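You operate a simulated robot arm through the tools that you are given. There is no shell and no other tool. Be economical: measure what you need, move in short steps, check, and stop when the job is done.

The job below is to be done with a simulated robot arm. You get a single attempt, and the scene is never put back.

TASK
Soak both numbered strips under the purple mat in bay two, filled to overflow.
Fine: yellow standpipe in the drain, mat flat on the strips, then cold water till the level stands; taps off.

It is judged by the outcome, as a careful person would: the job done as asked, and still so three seconds after it is handed in. It fails if anything else is knocked over, pushed out of place, dropped, spilled or broken.

THE ROBOT
A 7-joint arm with a fingered hand on a trunk, on a base that drives. Base frame: it is fixed to the floor where the robot stands at the start and does not move with it; the origin is under the middle of the robot, x ahead of it, y to its left, z up; the surface under the hand at the start is at about z = 780. Units: mm, degrees, N and s.
With the tool pointing down near the work surface it reaches from about 300 to 680 mm from the robot's upright axis, wherever it stands. Its first joint turns from -69.0 to 172.0 degrees. Places, roughly: bay two of the trough [500, -200, 800]; drain of bay two [500, -300, 800]; spout of the trough [600, 200, 1100]. Payload 3.2 kg.
Tool frame: the origin (TCP) lies between the finger pads and is the grasp point; the fingertips stand 26 mm ahead of it; z points along the fingers, y is the line along which they close. The gripper opens to 88 mm. The gripper's body begins 30 mm behind the TCP. The gripper is a hand of 5 fingers: y runs from the thumb to the fingers, the wrist lies at [-16, -108, -172] in the tool frame, and closing takes about 1.5 s.
Orientation is that of the tool frame in the base frame, as a unit quaternion [x, y, z, w]. With the fingers straight down and the wrist toward the robot, the tool's x, y and z point along [0, 1, 0], [1, 0, 0] and [0, 0, -1] of the base frame.

THE INTERFACE
- The arm moves only by the tool step_arm. Its argument "targets" is a list of rows, each a list of 2 entries, a list of its own where there are three numbers: the turn, a rotation vector about the tool's x, y, z in rad, then the shift along the tool's x, y, z in mm. In form: [[[ax, ay, az], [dx, dy, dz]], ...]. A call has 1 to 20 rows; each row is the pose to reach, as a shift and turn from the pose commanded when the call began, along the tool's axes at that moment. "gripper" is the opening, from 0 (shut) to 1 (fully open), set as the call begins (left out, the last holds). A row lasts 0.2 s, in which the tool goes at most 50 mm and 8.6 degrees; a call with a longer step from one row to the next is refused whole, and so is a gripper value outside its range. A pose out of reach is approached as far as the arm can. The call stops where the force on the tool passes 50 N (or 10 N more than at its start, if that is more) or the arm is blocked; 0.2 s more then pass. The fingers move at their own pace (about 72 mm/s each) and stop on an object; they squeeze with about 27 N. The grip force told is the motor's: it shows also when the fingers shut on nothing. Time passes only in rows, and 0.2 s behind the last, so rows that repeat a pose let the fingers close. The reply holds the time, the measured pose of the TCP, the force on the tool along the base axes, the opening and the grip force, in the units named above and with some noise, with the torque about the TCP (base axes, N m) and any sound that the robot's microphone picked up, and new pictures: "views" is both (left out), scene, wrist or none.
- Cameras (640 x 400 px; columns grow to the right, rows downward): "scene" is now at [125.8, 18.5, 1454.6]; the picture's right is [0.26, -0.96, -0.00], its down [-0.75, -0.20, -0.63] and it looks along [0.61, 0.17, -0.77] (base axes); focal length 253 px, centre (320, 200). "wrist" rides on the gripper at [67, -97, -117] in the tool frame; the picture's right is [-0.71, 0.33, -0.62], its down [-0.65, -0.65, 0.39] and it looks along [-0.28, 0.68, 0.68] (tool axes); focal length 234 px, centre (320, 200). There is no depth. A picture from a camera that has moved, and an enlarged one, comes with that camera's place and axes in the base frame and with its lens. The place of the scene camera against the robot may be out by one fixed shift of up to 12 mm in any direction.
- raise_lower(by): slides the trunk up (or, below 0, down) by that many mm; the arm and the scene camera ride with it, the base frame stays. It gives what a move gives, with no picture.
- base_move(legs): drives the robot by 1 to 6 legs, each [ahead, left, turn to the left] in mm, mm and degrees, along the robot's own axes; the way and the turn of a leg run together, so that a leg with both is an arc; at most 1500 mm and 180 degrees a leg. The arm and the cameras ride along, it lands a little off, and it stops where it bumps. It gives what a move gives, and a new picture of the scene camera.
- set_fingers(index, middle, ring, little, thumb_bend, thumb_turn): sets how far each is bent, from 0 (flat) to 1 (curled in); at 0.3 the hand is open as for a grip, at 0.7 the pads meet at the TCP. One left out holds its place. A second passes; each finger stops where it meets its share of the squeeze, and holds until it gets a number again. A gripper value or a shape takes the hand back. It gives what a move gives, with no picture; readings hold the bend of each and the force on index, middle, ring, little, thumb and palm. thumb_turn goes from beside the hand (0) to across from the fingers (1), as for a grip.
- hand_shape(shape): the hand has 5 fingers and takes this shape, open, in about a second: jaw (thumb against the fingers, like two jaws); tri (thumb and two fingers); tip (a fingertip pinch); poke (one finger out to press); point (the index stretched); flat (the hand flat); cup (the hand cupped); fist (a fist). The gripper value then closes the fingers along that shape, each until it touches; the sizes above hold for jaw. It gives what a move gives, with no picture.
- pan_tilt(pan, tilt): turns the head with the scene camera to pan (to the left, within 86 degrees either way) and tilt (down, from -29 to 69), counted from straight ahead of the robot. It gives what a move gives, and a new picture of the scene camera.
- close_up(camera, box): a new picture of the part [left, top, right, bottom] of that camera's present view, enlarged. No time passes.
- finish_job(): hands the job in; it is judged then, once.

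Work in short steps. Places have to be worked out from the pictures, the camera data and where the tool is seen: move nearer, look again, correct. Check each grasp and each placing, and mend what went wrong. You have 120 turns and 260 pictures in all, those below and enlarged ones among them. Open the gripper and draw the arm clear of the work before you hand the job in, unless the task says otherwise; then end with one line.

The tools are called after "Request:" by a JSON object that holds its "name" and its "arguments". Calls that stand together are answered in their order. step_arm: Moves the arm, as the interface text tells. Its arguments: {"type":"object","properties":{"targets":{"type":"array","items":{"type":"array"}},"gripper":{"type":"number"},"views":{"type":"string","enum":["both","scene","wrist","none"]}},"required":["targets"]} The other tools are called the same way: raise_lower (by) slides the trunk up or down; hand_shape (shape) gives the hand a shape; set_fingers (index, middle, ring, little, thumb_bend, thumb_turn) moves the fingers one by one; base_move (legs) drives the base; pan_tilt (pan, tilt) turns the head that bears the scene camera; close_up (camera, box) takes an enlarged picture of a part of a camera's view; finish_job () hands the job in.

At the start:

```text
time: 0.0
tool_pos: [532.1, -113.7, 999.6]
tcp_rot: [0.708, 0.707, 0.001, 0.0]
ft_force: [0.4, -0.5, -0.4]
moment: [0.0, 0.03, 0.01]
width: 87.8
finger_force: 0.0
shape: jaw
bend: [0.3, 0.3, 0.3, 0.3, 0.3, 0.97]
finger forces: [0.0, 0.1, 0.0, 0.1, 0.1, 0.0]
trunk travel left (down, up): [-775.0, 65.0]
robot x, y, heading: [-0.6, -1.1, 0.2]
head pan, tilt: [15.2, 50.8]
```

scene: 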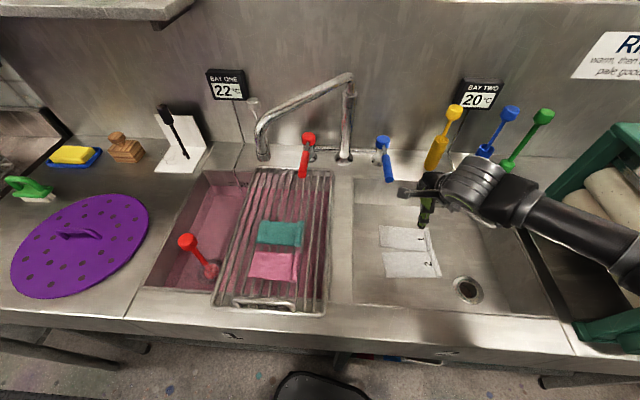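
wrist: 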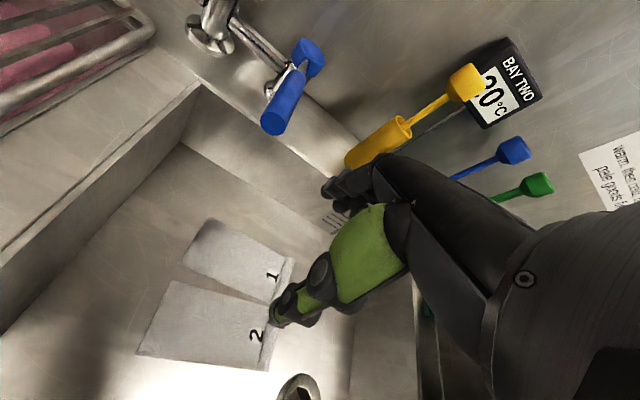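

The bay, the yellow standpipe in its holder and the purple mat are all visible. I'll enlarge key parts to learn the details before moving.

Request:
{"name": "close_up", "arguments": {"camera": "scene", "box": [230, 60, 410, 190]}}

Request:
{"name": "close_up", "arguments": {"camera": "scene", "box": [390, 70, 570, 190]}}

Request:
{"name": "close_up", "arguments": {"camera": "scene", "box": [0, 130, 220, 310]}}

Request:
{"name": "close_up", "arguments": {"camera": "scene", "box": [340, 180, 560, 320]}}

```text
3.08 times, centred on (320, 125) of scene
camera zoom: at [125.8, 18.5, 1454.6], right [0.26, -0.96, 0.0], down [-0.75, -0.2, -0.63], along [0.61, 0.17, -0.77], focal length 780 px, centre (320, 431)
```

zoom: 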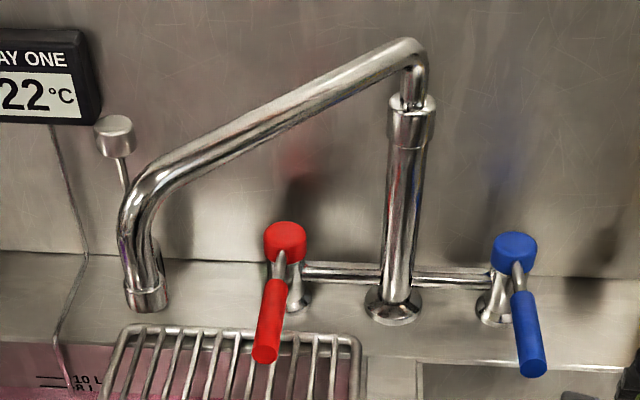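

```text
3.33 times, centred on (480, 130) of scene
camera zoom: at [125.8, 18.5, 1454.6], right [0.26, -0.96, 0.0], down [-0.75, -0.2, -0.63], along [0.61, 0.17, -0.77], focal length 845 px, centre (-213, 433)
```

zoom: 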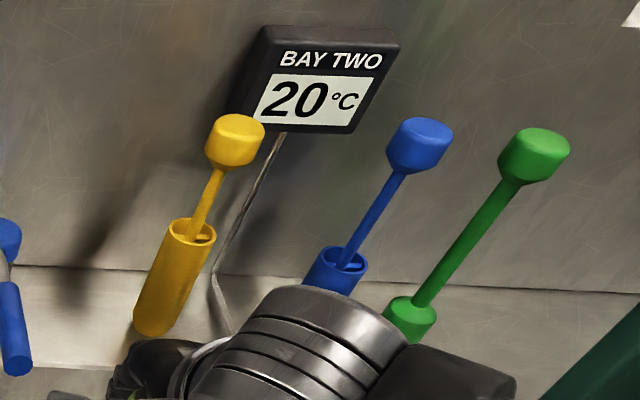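

```text
2.22 times, centred on (110, 220) of scene
camera zoom: at [125.8, 18.5, 1454.6], right [0.26, -0.96, 0.0], down [-0.75, -0.2, -0.63], along [0.61, 0.17, -0.77], focal length 563 px, centre (787, 156)
```

zoom: 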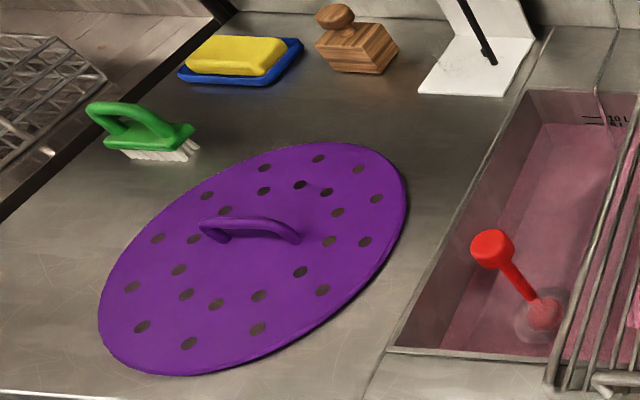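

```text
2.86 times, centred on (450, 250) of scene
camera zoom: at [125.8, 18.5, 1454.6], right [0.26, -0.96, 0.0], down [-0.75, -0.2, -0.63], along [0.61, 0.17, -0.77], focal length 724 px, centre (-51, 57)
```

zoom: 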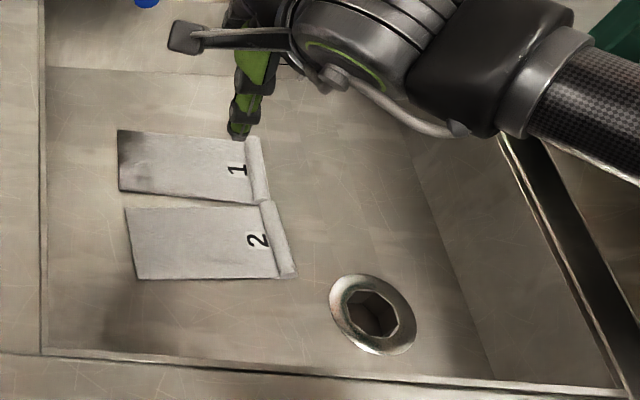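

The trough seems turned about 10° from my base axes. I'll move the arm's hand out of view a bit later; first I read the wall sign.

Request:
{"name": "pan_tilt", "arguments": {"pan": -20, "tilt": 30}}

Request:
{"name": "close_up", "arguments": {"camera": "wrist", "box": [300, 40, 620, 240]}}

```text
time: 1.0
tool_pos: [531.2, -113.1, 999.1]
tcp_rot: [0.707, 0.707, 0.0, 0.0]
ft_force: [0.5, -0.9, 0.0]
moment: [-0.01, -0.01, -0.02]
width: 87.9
finger_force: 0.0
shape: jaw
bend: [0.3, 0.3, 0.3, 0.3, 0.3, 0.97]
finger forces: [0.1, 0.1, 0.0, 0.0, 0.0, 0.1]
trunk travel left (down, up): [-775.0, 65.0]
robot x, y, heading: [4.7, 0.3, 0.1]
head pan, tilt: [-20.0, 30.0]
camera scene: at [137.2, -32.3, 1485.1], right [-0.34, -0.94, 0.0], down [-0.47, 0.17, -0.87], along [0.81, -0.3, -0.5], focal length 253 px, centre (320, 200)
```

scene: 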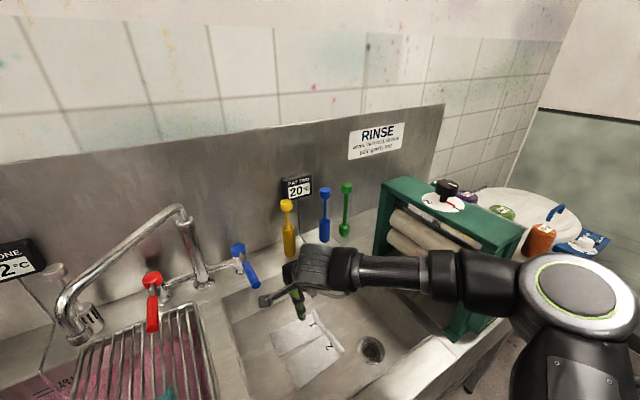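

```text
2.00 times, centred on (460, 140) of wrist
camera zoom: at [434.5, -45.5, 1116.2], right [0.33, -0.71, 0.62], down [-0.65, -0.65, -0.39], along [0.68, -0.28, -0.68], focal length 468 px, centre (40, 320)
```

zoom: 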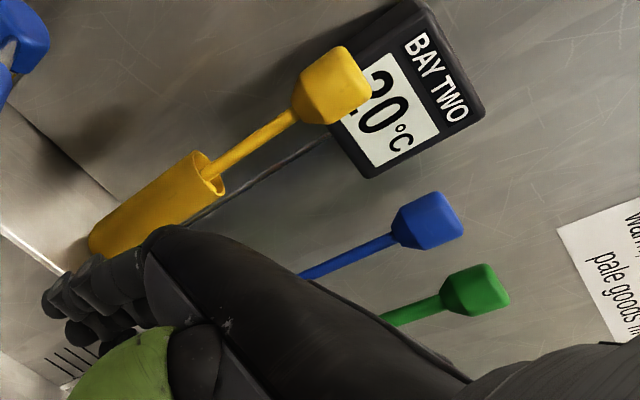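

Now read the sign and locate the standpipes from this second viewpoint.

Request:
{"name": "close_up", "arguments": {"camera": "scene", "box": [340, 110, 420, 170]}}

Request:
{"name": "close_up", "arguments": {"camera": "scene", "box": [220, 160, 400, 280]}}

```text
6.67 times, centred on (380, 140) of scene
camera zoom: at [137.2, -32.3, 1485.1], right [-0.34, -0.94, 0.0], down [-0.47, 0.17, -0.87], along [0.81, -0.3, -0.5], focal length 1689 px, centre (-80, 600)
```

zoom: 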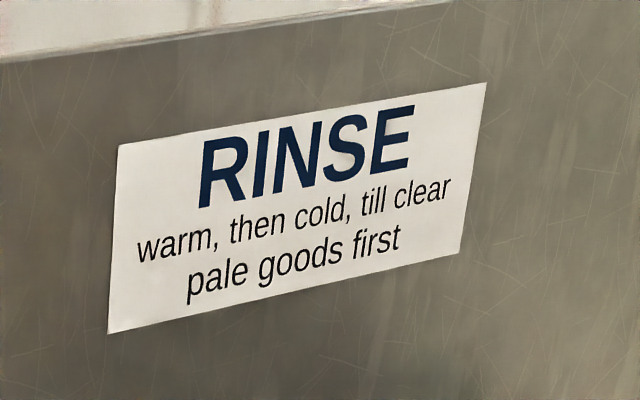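

```text
3.33 times, centred on (310, 220) of scene
camera zoom: at [137.2, -32.3, 1485.1], right [-0.34, -0.94, 0.0], down [-0.47, 0.17, -0.87], along [0.81, -0.3, -0.5], focal length 845 px, centre (353, 133)
```

zoom: 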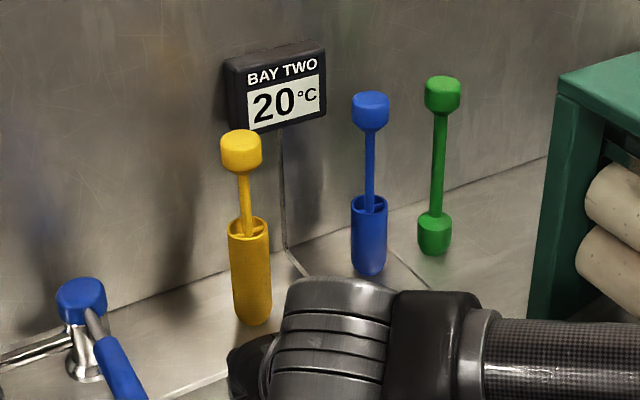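

The sign is only about rinsing. I'll look down at the robot's own front to see how much room there is to drive nearer, and look left at the mat.

Request:
{"name": "pan_tilt", "arguments": {"pan": 0, "tilt": 69}}

Request:
{"name": "pan_tilt", "arguments": {"pan": 55, "tilt": 45}}

```text
time: 2.1
tool_pos: [530.8, -114.9, 1000.7]
tcp_rot: [0.708, 0.707, 0.0, 0.0]
ft_force: [-0.1, 0.7, 0.6]
moment: [0.0, -0.01, 0.04]
width: 87.8
finger_force: 0.1
shape: jaw
bend: [0.3, 0.3, 0.3, 0.3, 0.3, 0.97]
finger forces: [0.0, 0.0, 0.0, 0.0, 0.1, 0.0]
trunk travel left (down, up): [-775.0, 65.0]
robot x, y, heading: [2.2, 3.0, 0.0]
head pan, tilt: [0.0, 68.8]
camera scene: at [108.2, -1.5, 1433.7], right [0.0, -1.0, 0.0], down [-0.93, 0.0, -0.36], along [0.36, 0.0, -0.93], focal length 253 px, centre (320, 200)
```

scene: 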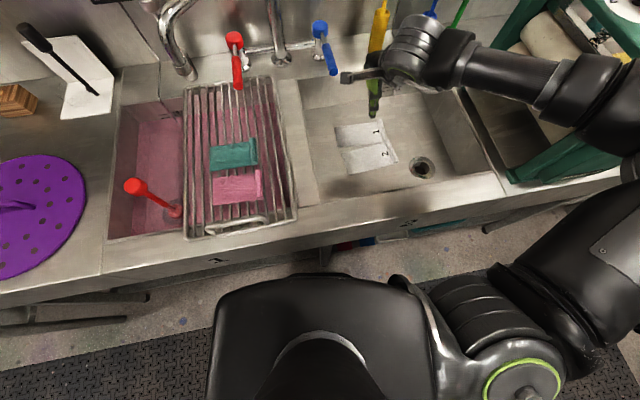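

```text
time: 3.3
tool_pos: [531.4, -112.3, 1000.0]
tcp_rot: [0.707, 0.707, -0.001, 0.0]
ft_force: [-0.1, 0.4, -0.3]
moment: [-0.01, -0.03, 0.03]
width: 87.9
finger_force: 0.1
shape: jaw
bend: [0.3, 0.3, 0.3, 0.3, 0.3, 0.97]
finger forces: [0.0, 0.0, 0.0, 0.1, 0.1, 0.1]
trunk travel left (down, up): [-775.0, 65.0]
robot x, y, heading: [1.2, -1.1, -0.1]
head pan, tilt: [55.0, 45.0]
camera scene: at [98.9, 65.0, 1462.5], right [0.82, -0.57, 0.0], down [-0.41, -0.58, -0.71], along [0.41, 0.58, -0.71], focal length 253 px, centre (320, 200)
```

scene: 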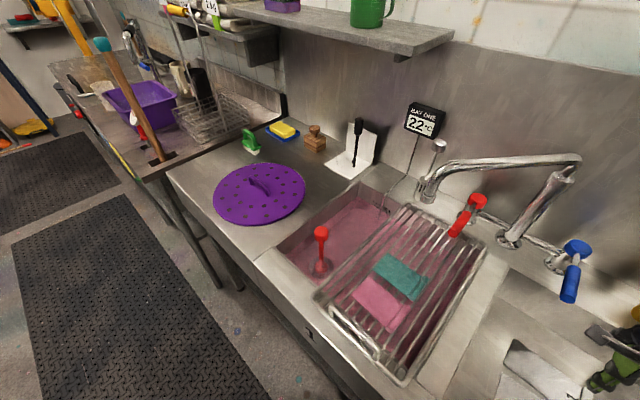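

The chest is well back from the counter edge. I'll draw the hand up and back first so that turning and driving nearer is safe.

Request:
{"name": "step_arm", "arguments": {"targets": [[[0, 0, 0], [0, -20, -30]], [[0, 0, 0], [0, -40, -65]], [[0, 0, 0], [0, -60, -100]], [[0, 0, 0], [0, -90, -120]], [[0, 0, 0], [0, -120, -120]], [[0, 0, 0], [0, -140, -120]]], "views": "none"}}

Request:
{"name": "base_move", "arguments": {"legs": [[0, 0, 10]]}}

Request:
{"name": "pan_tilt", "arguments": {"pan": 0, "tilt": 50}}

```text
time: 4.7
tool_pos: [388.6, -112.4, 1119.5]
tcp_rot: [0.707, 0.707, -0.001, 0.0]
ft_force: [0.4, 0.0, 0.1]
moment: [0.01, -0.02, 0.0]
width: 87.9
finger_force: 0.1
shape: jaw
bend: [0.3, 0.3, 0.3, 0.3, 0.3, 0.97]
finger forces: [0.0, 0.0, 0.0, 0.0, 0.1, 0.0]
trunk travel left (down, up): [-775.0, 65.0]
robot x, y, heading: [5.9, -1.6, 0.0]
head pan, tilt: [55.0, 45.0]
```

```text
time: 5.8
tool_pos: [403.5, -45.4, 1119.7]
tcp_rot: [0.646, 0.764, 0.0, 0.0]
ft_force: [0.2, 0.1, 0.0]
moment: [0.01, 0.01, 0.0]
width: 87.7
finger_force: 0.0
shape: jaw
bend: [0.3, 0.3, 0.3, 0.3, 0.3, 0.97]
finger forces: [0.0, 0.0, 0.1, 0.0, 0.0, 0.1]
trunk travel left (down, up): [-775.0, 65.0]
robot x, y, heading: [1.7, 4.9, 9.7]
head pan, tilt: [55.0, 45.0]
camera scene: at [86.1, 80.5, 1462.6], right [0.9, -0.43, 0.0], down [-0.3, -0.64, -0.71], along [0.3, 0.64, -0.71], focal length 253 px, centre (320, 200)
```

scene: 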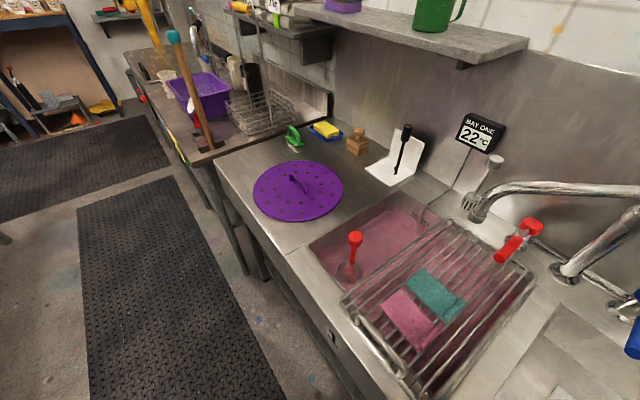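

```text
time: 7.0
tool_pos: [403.2, -45.7, 1119.0]
tcp_rot: [0.645, 0.764, 0.0, 0.001]
ft_force: [-0.5, -0.4, -1.1]
moment: [0.01, -0.01, 0.01]
width: 87.8
finger_force: 0.0
shape: jaw
bend: [0.3, 0.3, 0.3, 0.3, 0.3, 0.97]
finger forces: [0.0, 0.0, 0.0, 0.0, 0.1, 0.0]
trunk travel left (down, up): [-775.0, 65.0]
robot x, y, heading: [2.1, 2.6, 9.7]
head pan, tilt: [0.0, 50.0]
camera scene: at [127.2, 20.0, 1455.6], right [0.17, -0.99, 0.0], down [-0.75, -0.13, -0.64], along [0.63, 0.11, -0.77], focal length 253 px, centre (320, 200)
```

scene: 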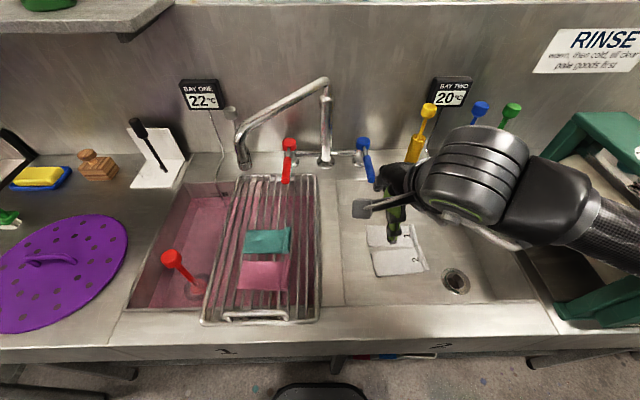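

Now nearly square to the trough. I'll drive ahead in a small leg to bring the back ledge within reach.

Request:
{"name": "base_move", "arguments": {"legs": [[60, 0, 0.8]]}}

Request:
{"name": "base_move", "arguments": {"legs": [[50, 0, 0]]}}

```text
time: 8.0
tool_pos: [450.0, -35.0, 1118.4]
tcp_rot: [0.642, 0.766, -0.002, -0.001]
ft_force: [0.7, -0.7, -0.3]
moment: [-0.03, 0.02, 0.0]
width: 87.5
finger_force: 0.1
shape: jaw
bend: [0.3, 0.3, 0.3, 0.3, 0.3, 0.97]
finger forces: [0.0, 0.0, 0.0, 0.0, 0.0, 0.0]
trunk travel left (down, up): [-775.0, 65.0]
robot x, y, heading: [39.2, 3.6, 10.1]
head pan, tilt: [0.0, 50.0]
stopped in leg 1: the robot was blocked; the commanded pose is now the measured one
camera scene: at [172.4, 29.2, 1455.2], right [0.18, -0.98, 0.0], down [-0.76, -0.14, -0.64], along [0.63, 0.11, -0.77], focal length 253 px, centre (320, 200)
```

scene: 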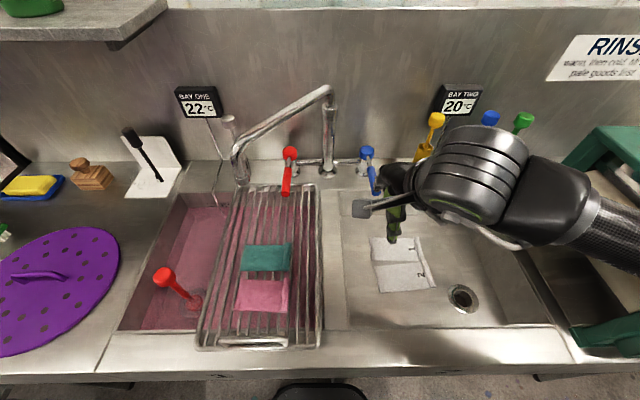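

```text
time: 8.7
tool_pos: [445.5, -34.9, 1120.4]
tcp_rot: [0.643, 0.766, 0.0, 0.002]
ft_force: [0.2, -0.4, 0.2]
moment: [-0.02, -0.01, 0.02]
width: 87.8
finger_force: 0.0
shape: jaw
bend: [0.3, 0.3, 0.3, 0.3, 0.3, 0.97]
finger forces: [0.0, 0.0, 0.0, 0.0, 0.1, 0.1]
trunk travel left (down, up): [-775.0, 65.0]
robot x, y, heading: [44.2, 9.4, 10.0]
head pan, tilt: [0.0, 50.0]
stopped in leg 1: the robot was blocked; the commanded pose is now the measured one
camera scene: at [167.4, 28.6, 1455.7], right [0.18, -0.98, 0.0], down [-0.75, -0.13, -0.64], along [0.63, 0.11, -0.77], focal length 253 px, centre (320, 200)
```

scene: 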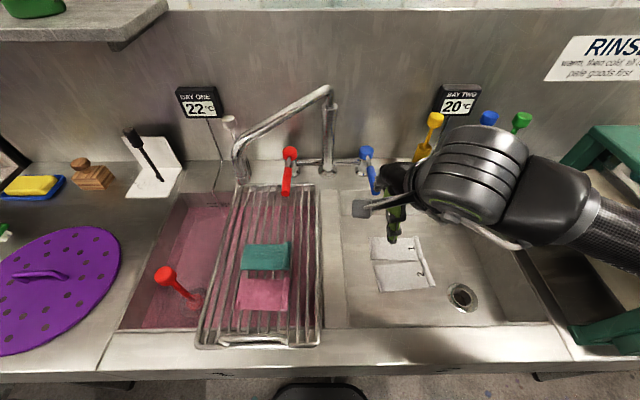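

Blocked by the counter, as near as it gets. Yellow knob is at about (746,-150,1100) in base frame. I move the hand toward it, staying high and tilting the fingers ~20° forward for reach.

Request:
{"name": "step_arm", "arguments": {"targets": [[[-0.05, 0, 0], [-20, 25, -20]], [[-0.11, 0, 0], [-45, 55, -45]], [[-0.17, 0, 0], [-70, 85, -65]], [[-0.23, 0, 0], [-95, 115, -75]], [[-0.29, 0, 0], [-115, 145, -75]], [[-0.35, 0, 0], [-127, 170, -75]]], "views": "both"}}

```text
time: 10.1
tool_pos: [636.9, -132.1, 1194.2]
tcp_rot: [0.633, 0.754, 0.133, 0.111]
ft_force: [0.2, -0.4, -0.2]
moment: [-0.01, -0.05, -0.04]
width: 87.8
finger_force: 0.1
shape: jaw
bend: [0.3, 0.3, 0.3, 0.3, 0.3, 0.97]
finger forces: [0.0, 0.0, 0.0, 0.0, 0.1, 0.1]
trunk travel left (down, up): [-775.0, 65.0]
robot x, y, heading: [41.1, 7.8, 10.4]
head pan, tilt: [0.0, 50.0]
camera scene: at [169.2, 28.5, 1455.6], right [0.17, -0.98, 0.0], down [-0.75, -0.13, -0.64], along [0.63, 0.11, -0.77], focal length 253 px, centre (320, 200)
camera wrist: at [495.9, -88.5, 1270.2], right [0.22, -0.68, 0.7], down [-0.36, -0.72, -0.59], along [0.91, -0.12, -0.4], focal length 234 px, centre (320, 200)
```

scene: 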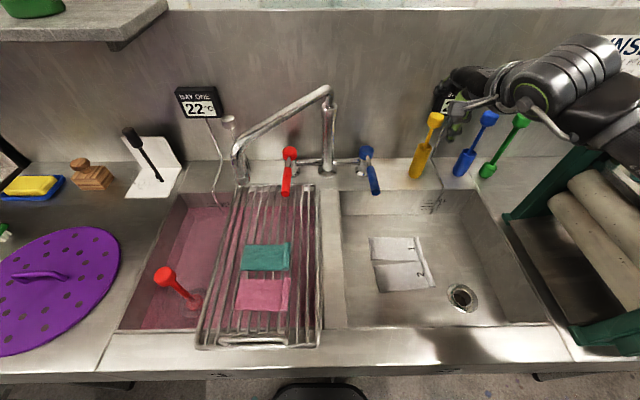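
wrist: 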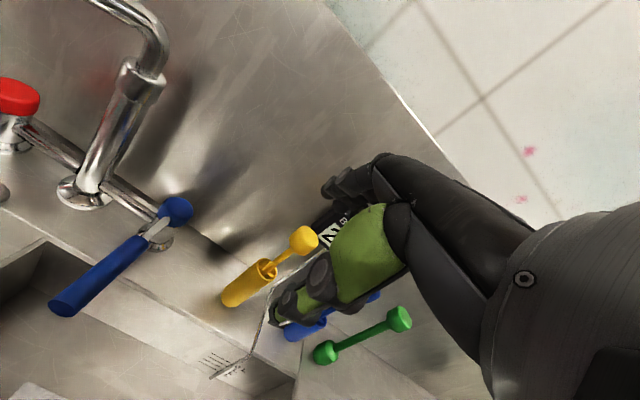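

Standpipes are clear now; wrist views place the yellow knob at about (756,-151,1092). I close the hand partly and move to hover above it, stopping short to check.

Request:
{"name": "step_arm", "arguments": {"targets": [[[0, 0, 0], [-13, 25, 0]], [[0, 0, 0], [-26, 50, 10]], [[0, 0, 0], [-39, 75, 20]], [[0, 0, 0], [-39, 92, 25]], [[0, 0, 0], [-39, 92, 25]]], "gripper": 0.75, "views": "both"}}

Request:
{"name": "close_up", "arguments": {"camera": "scene", "box": [380, 40, 540, 200]}}

```text
time: 11.3
tool_pos: [735.8, -154.7, 1200.9]
tcp_rot: [0.633, 0.754, 0.134, 0.113]
ft_force: [-0.3, 0.0, -0.3]
moment: [0.03, 0.0, 0.03]
width: 66.3
finger_force: 0.1
shape: jaw
bend: [0.39, 0.34, 0.27, 0.38, 0.08, 0.98]
finger forces: [0.0, 0.0, 0.1, 0.1, 0.1, 0.0]
trunk travel left (down, up): [-775.0, 65.0]
robot x, y, heading: [39.1, 7.9, 10.2]
head pan, tilt: [0.0, 50.0]
camera scene: at [167.6, 28.3, 1455.7], right [0.18, -0.98, 0.0], down [-0.75, -0.13, -0.64], along [0.63, 0.11, -0.77], focal length 253 px, centre (320, 200)
camera wrist: at [594.7, -111.0, 1277.2], right [0.22, -0.68, 0.7], down [-0.36, -0.72, -0.59], along [0.91, -0.12, -0.4], focal length 234 px, centre (320, 200)
```

scene: 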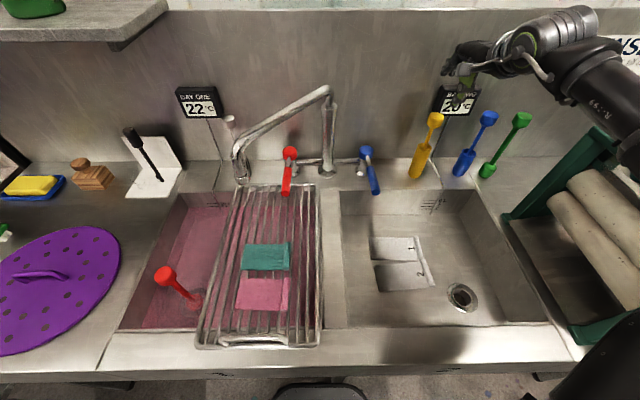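
wrist: 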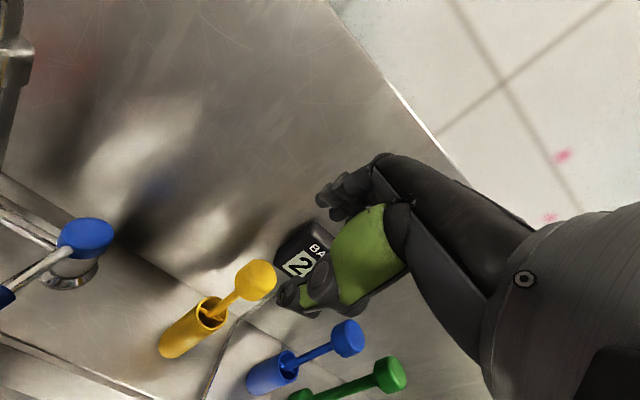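

```text
2.50 times, centred on (460, 120) of scene
camera zoom: at [167.6, 28.3, 1455.7], right [0.18, -0.98, 0.0], down [-0.75, -0.13, -0.64], along [0.63, 0.11, -0.77], focal length 634 px, centre (-30, 400)
```

zoom: 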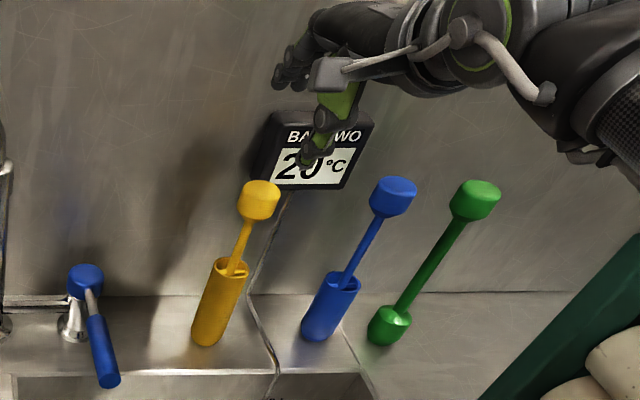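

Knob refined to about (760,-152,1093). I descend to just above it and look.

Request:
{"name": "step_arm", "arguments": {"targets": [[[0, 0, 0], [0, 10, 10]], [[0, 0, 0], [-1, 6, 30]], [[0, 0, 0], [-1, 3, 50]], [[0, 0, 0], [-1, 2, 65]], [[0, 0, 0], [-1, 2, 65]]], "views": "both"}}

Request:
{"name": "close_up", "arguments": {"camera": "scene", "box": [380, 40, 540, 200]}}

```text
time: 12.5
tool_pos: [759.8, -151.2, 1142.1]
tcp_rot: [0.633, 0.754, 0.133, 0.112]
ft_force: [1.0, -1.0, 0.8]
moment: [0.01, 0.01, 0.0]
width: 66.2
finger_force: 0.0
shape: jaw
bend: [0.39, 0.34, 0.27, 0.38, 0.08, 0.98]
finger forces: [0.0, 0.0, 0.1, 0.0, 0.1, 0.0]
trunk travel left (down, up): [-775.0, 65.0]
robot x, y, heading: [39.3, 8.4, 10.1]
head pan, tilt: [0.0, 50.0]
camera scene: at [168.0, 28.6, 1455.7], right [0.18, -0.98, 0.0], down [-0.75, -0.13, -0.64], along [0.63, 0.11, -0.77], focal length 253 px, centre (320, 200)
camera wrist: at [619.2, -108.0, 1217.6], right [0.22, -0.68, 0.7], down [-0.36, -0.72, -0.59], along [0.91, -0.12, -0.4], focal length 234 px, centre (320, 200)
```

scene: 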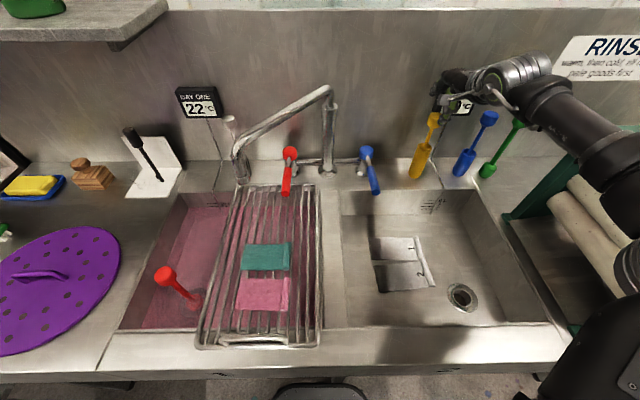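
wrist: 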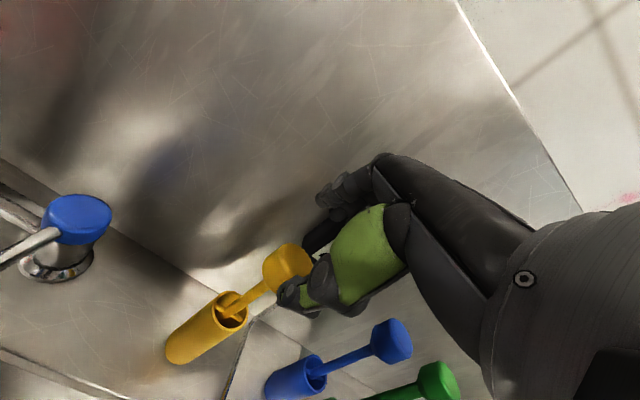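

```text
2.50 times, centred on (460, 120) of scene
camera zoom: at [168.0, 28.6, 1455.7], right [0.18, -0.98, 0.0], down [-0.75, -0.13, -0.64], along [0.63, 0.11, -0.77], focal length 634 px, centre (-30, 400)
```

zoom: 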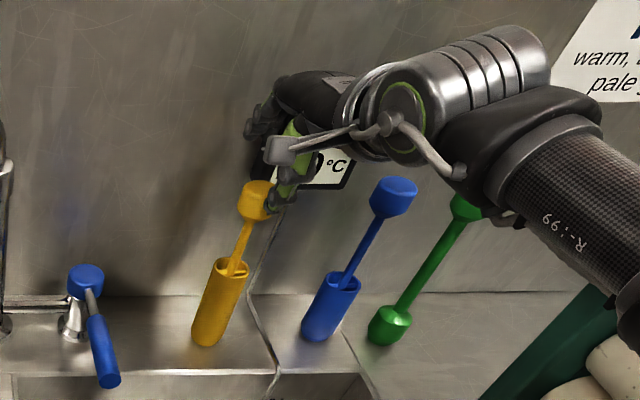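

Knob sits straight below the TCP, between thumb and fingers (projection matches the wrist picture). I shift slightly back, descend around it and look.

Request:
{"name": "step_arm", "arguments": {"targets": [[[0, 0, 0], [0, -6, -2]], [[0, 0, 0], [0, -14, 21]], [[0, 0, 0], [0, -17, 36]], [[0, 0, 0], [0, -17, 46]], [[0, 0, 0], [0, -17, 46]]], "views": "both"}}

Request:
{"name": "close_up", "arguments": {"camera": "wrist", "box": [200, 160, 440, 380]}}

```text
time: 13.7
tool_pos: [758.8, -150.7, 1091.3]
tcp_rot: [0.633, 0.754, 0.132, 0.112]
ft_force: [-0.7, -0.9, -0.1]
moment: [0.01, -0.01, 0.02]
width: 66.4
finger_force: 0.0
shape: jaw
bend: [0.39, 0.34, 0.27, 0.38, 0.08, 0.98]
finger forces: [0.1, 0.0, 0.0, 0.0, 0.0, 0.1]
trunk travel left (down, up): [-775.0, 65.0]
robot x, y, heading: [43.4, 6.7, 10.1]
head pan, tilt: [0.0, 50.0]
camera scene: at [168.2, 28.6, 1455.7], right [0.18, -0.98, 0.0], down [-0.75, -0.13, -0.64], along [0.63, 0.11, -0.77], focal length 253 px, centre (320, 200)
camera wrist: at [619.1, -106.1, 1166.9], right [0.22, -0.68, 0.7], down [-0.36, -0.72, -0.59], along [0.91, -0.12, -0.4], focal length 234 px, centre (320, 200)
```

scene: 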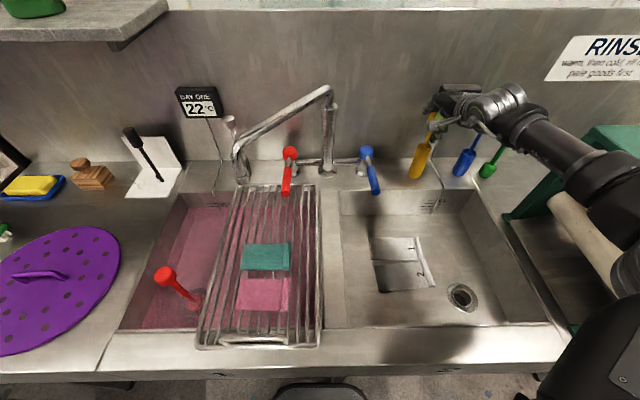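
wrist: 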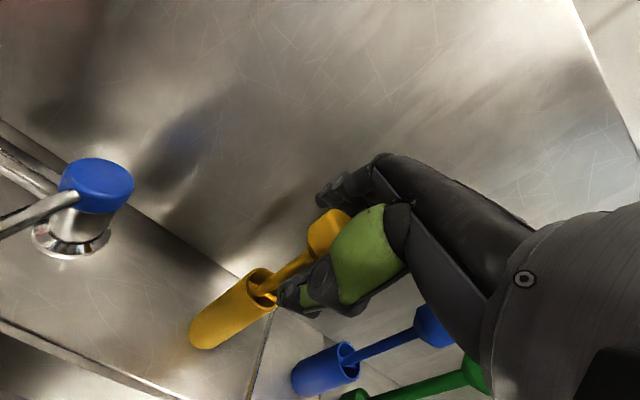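

```text
1.82 times, centred on (320, 270) of wrist
camera zoom: at [619.1, -106.1, 1166.9], right [0.22, -0.68, 0.7], down [-0.36, -0.72, -0.59], along [0.91, -0.12, -0.4], focal length 426 px, centre (320, 73)
```

zoom: 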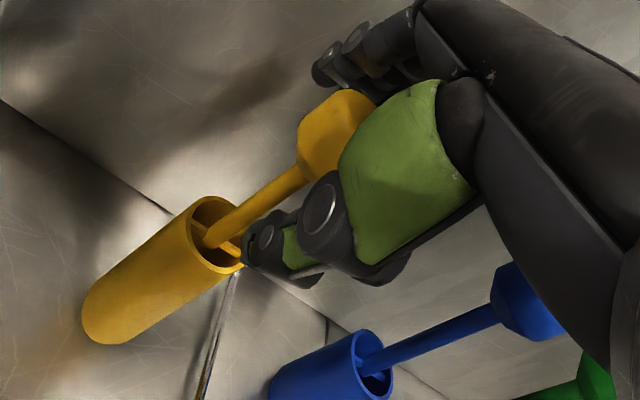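

The knob is right at the TCP, between thumb and fingers. Closing on it now.

Request:
{"name": "step_arm", "arguments": {"targets": [[[0, 0, 0], [0, 0, 0]], [[0, 0, 0], [0, 0, 0]], [[0, 0, 0], [0, 0, 0]], [[0, 0, 0], [0, 0, 0]], [[0, 0, 0], [0, 0, 0]], [[0, 0, 0], [0, 0, 0]], [[0, 0, 0], [0, 0, 0]]], "gripper": 0, "views": "both"}}

Request:
{"name": "close_up", "arguments": {"camera": "scene", "box": [380, 60, 540, 200]}}

```text
time: 15.3
tool_pos: [760.1, -150.0, 1091.5]
tcp_rot: [0.633, 0.754, 0.133, 0.112]
ft_force: [0.0, -1.0, -0.1]
moment: [-0.03, 0.01, 0.0]
width: 12.1
finger_force: 26.9
shape: jaw
bend: [0.71, 0.73, 0.72, 0.7, 0.93, 1.0]
finger forces: [0.0, 6.2, 4.1, 0.0, 8.0, 0.0]
trunk travel left (down, up): [-775.0, 65.0]
robot x, y, heading: [43.7, 9.8, 10.1]
head pan, tilt: [0.0, 50.0]
camera scene: at [168.5, 28.7, 1455.6], right [0.18, -0.98, 0.0], down [-0.75, -0.13, -0.64], along [0.63, 0.11, -0.77], focal length 253 px, centre (320, 200)
camera wrist: at [619.3, -106.0, 1167.1], right [0.22, -0.68, 0.7], down [-0.36, -0.72, -0.59], along [0.91, -0.12, -0.4], focal length 234 px, centre (320, 200)
```

scene: 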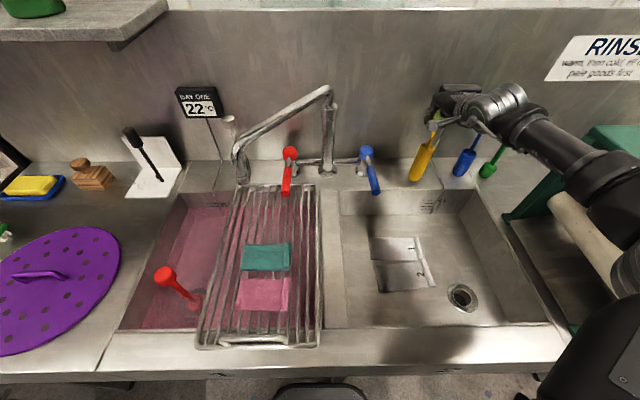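
wrist: 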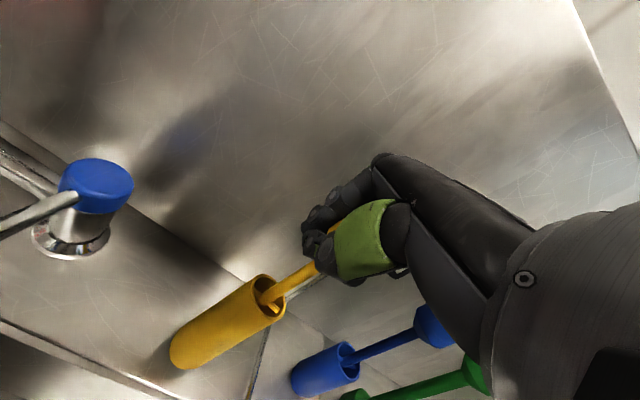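

```text
2.86 times, centred on (460, 130) of scene
camera zoom: at [168.5, 28.7, 1455.6], right [0.18, -0.98, 0.0], down [-0.75, -0.13, -0.64], along [0.63, 0.11, -0.77], focal length 724 px, centre (-80, 400)
```

zoom: 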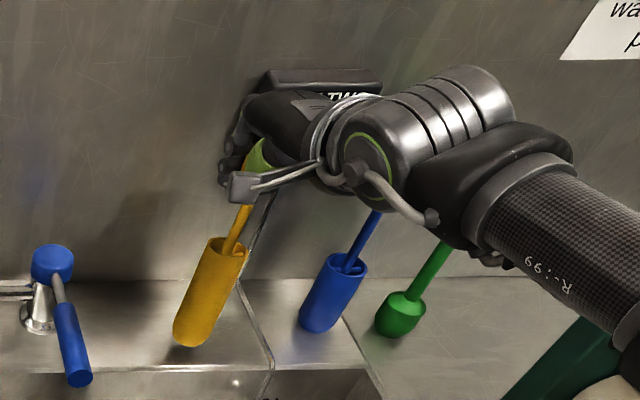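

Thumb, middle and ring grip (about the rod beneath the knob). Lift 50 mm straight up and check.

Request:
{"name": "step_arm", "arguments": {"targets": [[[0, 0, 0], [0, 3, -9]], [[0, 0, 0], [0, 8, -23]], [[0, 0, 0], [0, 17, -47]], [[0, 0, 0], [0, 17, -47]]], "views": "both"}}

Request:
{"name": "close_up", "arguments": {"camera": "scene", "box": [380, 60, 540, 200]}}

```text
time: 16.3
tool_pos: [759.6, -149.0, 1143.1]
tcp_rot: [0.633, 0.755, 0.133, 0.111]
ft_force: [-0.4, -0.1, -1.5]
moment: [0.0, -0.03, -0.01]
width: 11.6
finger_force: 27.3
shape: jaw
bend: [0.71, 0.73, 0.72, 0.7, 0.93, 1.0]
finger forces: [0.0, 6.0, 3.7, 0.0, 7.8, 0.0]
trunk travel left (down, up): [-775.0, 65.0]
robot x, y, heading: [38.8, 8.4, 10.1]
head pan, tilt: [0.0, 50.0]
camera scene: at [168.9, 28.4, 1455.6], right [0.18, -0.98, 0.0], down [-0.75, -0.13, -0.64], along [0.63, 0.11, -0.77], focal length 253 px, centre (320, 200)
camera wrist: at [619.3, -105.6, 1219.0], right [0.22, -0.68, 0.7], down [-0.36, -0.72, -0.59], along [0.91, -0.12, -0.4], focal length 234 px, centre (320, 200)
```

scene: 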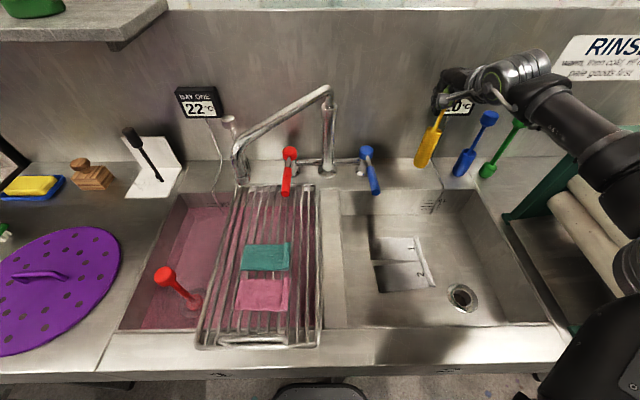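
wrist: 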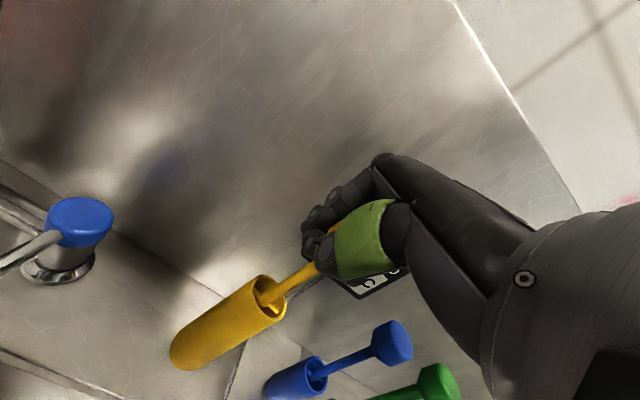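

```text
2.86 times, centred on (460, 130) of scene
camera zoom: at [168.9, 28.4, 1455.6], right [0.18, -0.98, 0.0], down [-0.75, -0.13, -0.64], along [0.63, 0.11, -0.77], focal length 724 px, centre (-80, 400)
```

zoom: 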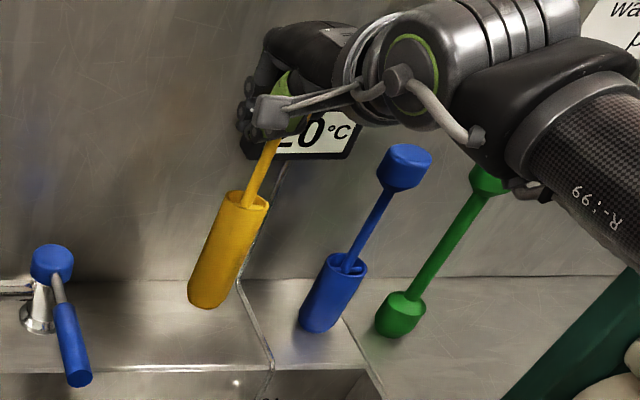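

Standpipe is held. It leans about 10° (bottom toward me), so I tilt the tool that much more while drawing it back over the bay, away from the blue pipe.

Request:
{"name": "step_arm", "arguments": {"targets": [[[0, 0, 0], [0, -28, -10]], [[-0.05, 0, 0], [0, -60, -22]], [[-0.11, 0, 0], [0, -95, -35]], [[-0.17, 0, 0], [0, -130, -47]], [[-0.17, 0, 0], [0, -160, -58]], [[-0.17, 0, 0], [0, -160, -58]]], "views": "both"}}

Request:
{"name": "close_up", "arguments": {"camera": "scene", "box": [340, 60, 540, 220]}}

```text
time: 17.7
tool_pos: [590.7, -176.2, 1141.1]
tcp_rot: [0.621, 0.741, 0.197, 0.164]
ft_force: [0.5, -0.3, -1.3]
moment: [-0.03, 0.01, 0.01]
width: 11.4
finger_force: 27.4
shape: jaw
bend: [0.71, 0.73, 0.72, 0.7, 0.93, 1.0]
finger forces: [0.1, 5.9, 3.6, 0.0, 7.8, 0.0]
trunk travel left (down, up): [-775.0, 65.0]
robot x, y, heading: [42.9, 9.3, 9.7]
head pan, tilt: [0.0, 50.0]
camera scene: at [169.0, 28.8, 1455.6], right [0.18, -0.98, 0.0], down [-0.75, -0.13, -0.64], along [0.63, 0.11, -0.77], focal length 253 px, centre (320, 200)
camera wrist: at [439.4, -135.0, 1193.5], right [0.1, -0.7, 0.71], down [-0.26, -0.7, -0.66], along [0.96, -0.11, -0.25], focal length 234 px, centre (320, 200)
```

scene: 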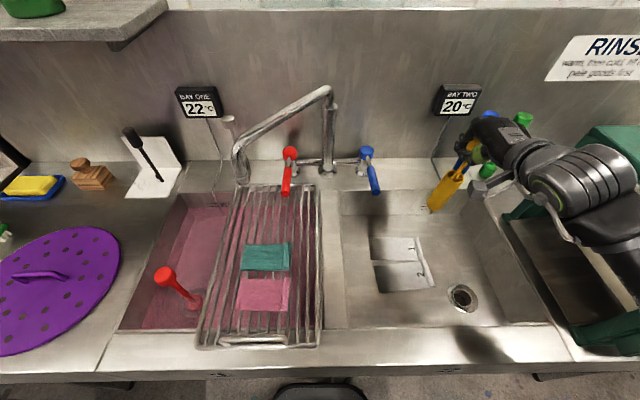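
wrist: 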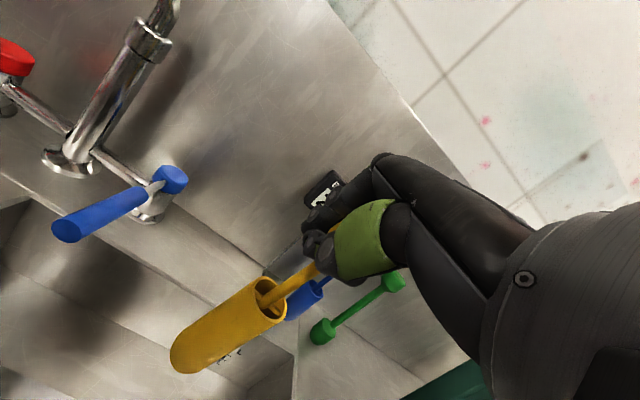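

```text
2.50 times, centred on (440, 140) of scene
camera zoom: at [169.0, 28.8, 1455.6], right [0.18, -0.98, 0.0], down [-0.75, -0.13, -0.64], along [0.63, 0.11, -0.77], focal length 634 px, centre (20, 350)
```

zoom: 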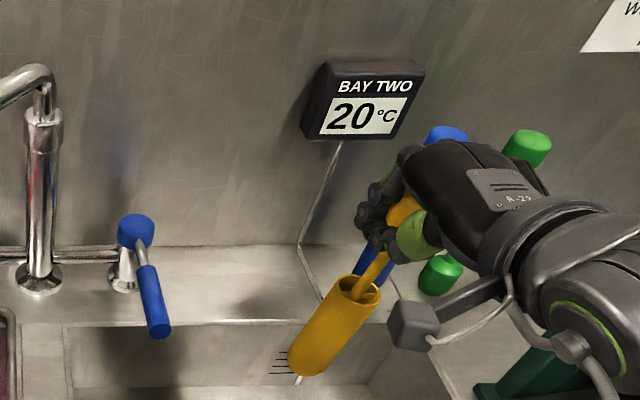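

Wrist view says the pipe now leans a bit forward, so I over-corrected; I take back 0.12 rad while moving over the drain, still well above the rim.

Request:
{"name": "step_arm", "arguments": {"targets": [[[0.03, 0, 0], [-15, -28, -6]], [[0.06, 0, 0], [-30, -58, -13]], [[0.09, 0, 0], [-48, -90, -20]], [[0.12, 0, 0], [-66, -122, -27]], [[0.12, 0, 0], [-80, -148, -32]], [[0.12, 0, 0], [-88, -163, -35]], [[0.12, 0, 0], [-88, -163, -35]]], "views": "both"}}

Request:
{"name": "close_up", "arguments": {"camera": "scene", "box": [380, 160, 580, 340]}}

```text
time: 19.3
tool_pos: [482.7, -263.3, 1104.7]
tcp_rot: [0.63, 0.751, 0.152, 0.127]
ft_force: [-0.6, 0.2, 0.5]
moment: [0.05, -0.02, -0.02]
width: 10.9
finger_force: 27.2
shape: jaw
bend: [0.71, 0.73, 0.72, 0.7, 0.93, 1.0]
finger forces: [0.0, 3.3, 3.8, 0.1, 6.4, 0.0]
out of reach, approached as far as the arm can: row 5, 6, 7
trunk travel left (down, up): [-775.0, 65.0]
robot x, y, heading: [43.4, 11.2, 10.2]
head pan, tilt: [0.0, 50.0]
camera scene: at [168.1, 28.8, 1455.7], right [0.18, -0.98, 0.0], down [-0.75, -0.13, -0.64], along [0.63, 0.11, -0.77], focal length 253 px, centre (320, 200)
camera wrist: at [337.9, -220.7, 1174.8], right [0.18, -0.69, 0.7], down [-0.33, -0.72, -0.61], along [0.93, -0.12, -0.36], focal length 234 px, centre (320, 200)
```

scene: 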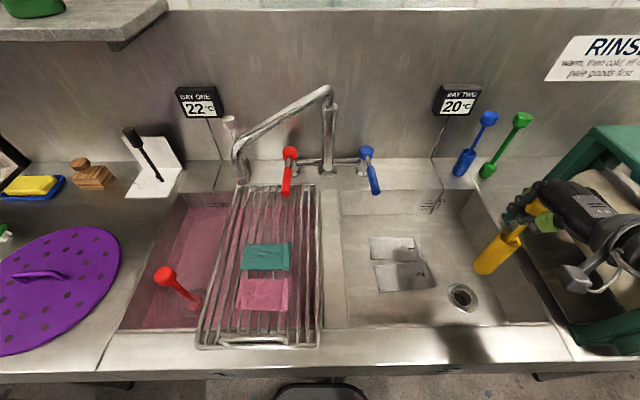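
wrist: 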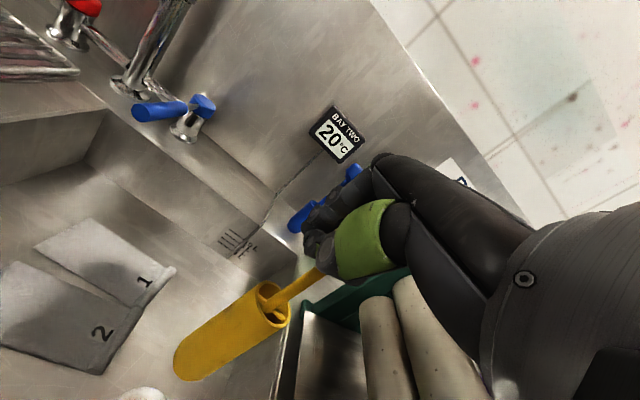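

```text
2.22 times, centred on (480, 250) of scene
camera zoom: at [168.1, 28.8, 1455.7], right [0.18, -0.98, 0.0], down [-0.75, -0.13, -0.64], along [0.63, 0.11, -0.77], focal length 563 px, centre (-36, 89)
```

zoom: 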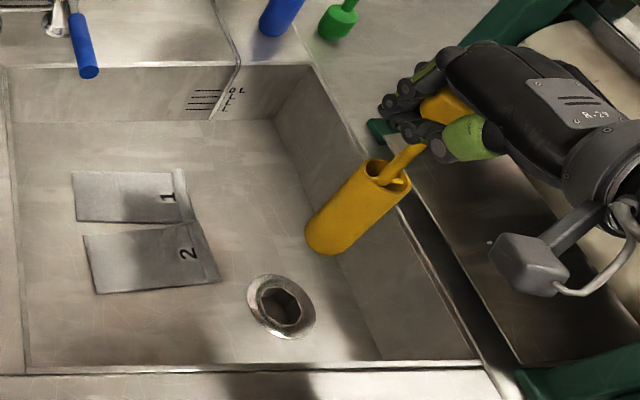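

The folded arm can't come nearer to the drain here. I'll raise the trunk and back the base off 110 mm to give the arm room.

Request:
{"name": "raise_lower", "arguments": {"by": 50}}

Request:
{"name": "base_move", "arguments": {"legs": [[-110, 0, 0.5]]}}

```text
time: 20.3
tool_pos: [483.2, -264.3, 1155.8]
tcp_rot: [0.63, 0.751, 0.152, 0.128]
ft_force: [0.5, -0.1, -1.2]
moment: [0.03, 0.02, 0.01]
width: 10.7
finger_force: 26.8
shape: jaw
bend: [0.71, 0.73, 0.72, 0.7, 0.93, 1.0]
finger forces: [0.0, 3.3, 3.8, 0.0, 6.4, 0.0]
trunk travel left (down, up): [-825.0, 15.0]
robot x, y, heading: [45.2, 11.9, 10.0]
head pan, tilt: [0.0, 50.0]
```

```text
time: 21.4
tool_pos: [382.9, -277.3, 1156.1]
tcp_rot: [0.625, 0.755, 0.153, 0.127]
ft_force: [0.1, -0.8, -0.9]
moment: [-0.01, -0.03, 0.02]
width: 11.0
finger_force: 26.9
shape: jaw
bend: [0.71, 0.73, 0.72, 0.7, 0.93, 1.0]
finger forces: [0.0, 3.4, 3.8, 0.1, 6.4, 0.0]
trunk travel left (down, up): [-825.0, 15.0]
robot x, y, heading: [-62.9, -11.2, 10.8]
head pan, tilt: [0.0, 50.0]
camera scene: at [64.3, 11.0, 1505.6], right [0.19, -0.98, 0.0], down [-0.75, -0.14, -0.64], along [0.63, 0.12, -0.77], focal length 253 px, centre (320, 200)
```

scene: 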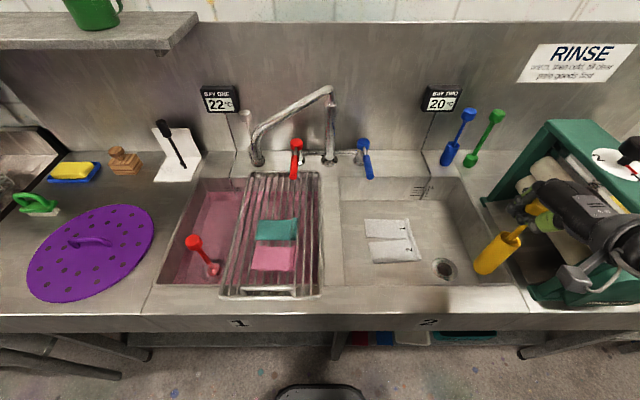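

Now the drain is about 450 ahead and 370 right of the robot, with room to work. I move the pipe over it, bottom still about at rim level.

Request:
{"name": "step_arm", "arguments": {"targets": [[[0, 0, 0], [-7, 25, 0]], [[0, 0, 0], [-14, 45, 15]], [[0, 0, 0], [-21, 42, 45]], [[0, 0, 0], [-28, 38, 77]], [[0, 0, 0], [-28, 38, 77]]], "views": "both"}}

Request:
{"name": "close_up", "arguments": {"camera": "scene", "box": [380, 160, 560, 320]}}

```text
time: 22.6
tool_pos: [452.2, -292.3, 1098.1]
tcp_rot: [0.625, 0.754, 0.153, 0.127]
ft_force: [0.3, -0.6, -0.5]
moment: [-0.02, 0.0, -0.02]
width: 11.0
finger_force: 27.3
shape: jaw
bend: [0.71, 0.73, 0.72, 0.7, 0.93, 1.0]
finger forces: [0.0, 3.2, 3.9, 0.0, 6.1, 0.1]
trunk travel left (down, up): [-825.0, 15.0]
robot x, y, heading: [-58.4, -11.3, 10.8]
head pan, tilt: [0.0, 50.0]
camera scene: at [63.2, 11.3, 1505.7], right [0.19, -0.98, 0.0], down [-0.75, -0.14, -0.64], along [0.63, 0.12, -0.77], focal length 253 px, centre (320, 200)
camera wrist: at [306.7, -251.4, 1168.3], right [0.19, -0.68, 0.7], down [-0.32, -0.72, -0.61], along [0.93, -0.11, -0.36], focal length 234 px, centre (320, 200)
```

scene: 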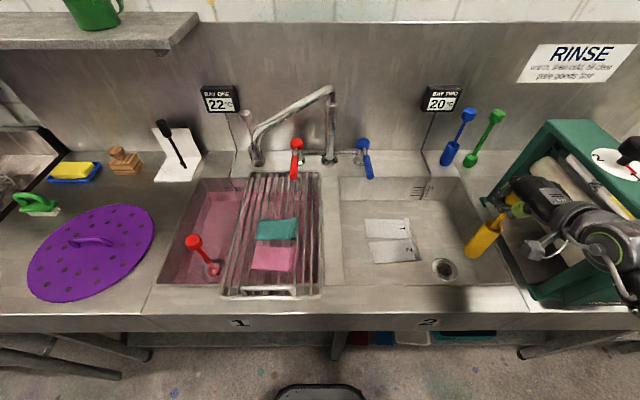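
wrist: 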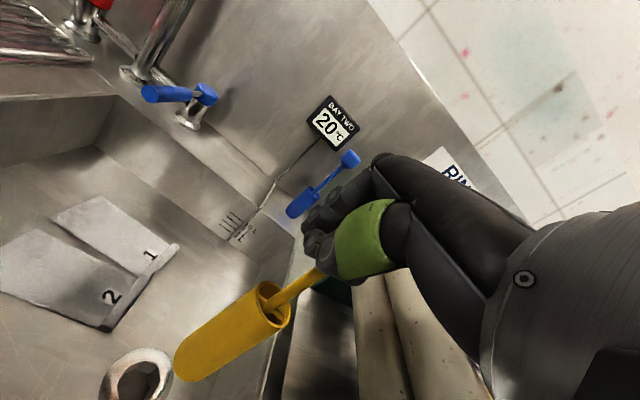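

```text
2.50 times, centred on (470, 240) of scene
camera zoom: at [63.2, 11.3, 1505.7], right [0.19, -0.98, 0.0], down [-0.75, -0.14, -0.64], along [0.63, 0.12, -0.77], focal length 634 px, centre (-55, 100)
```

zoom: 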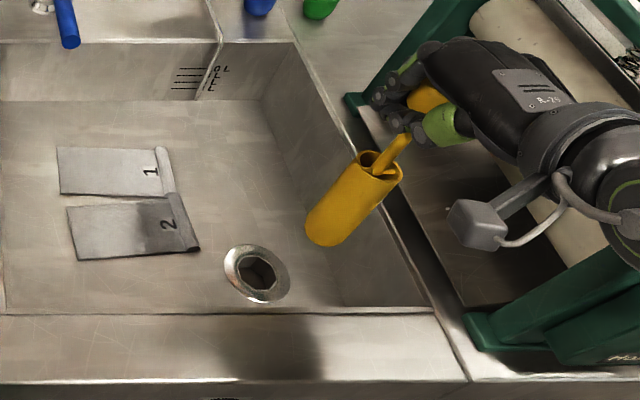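

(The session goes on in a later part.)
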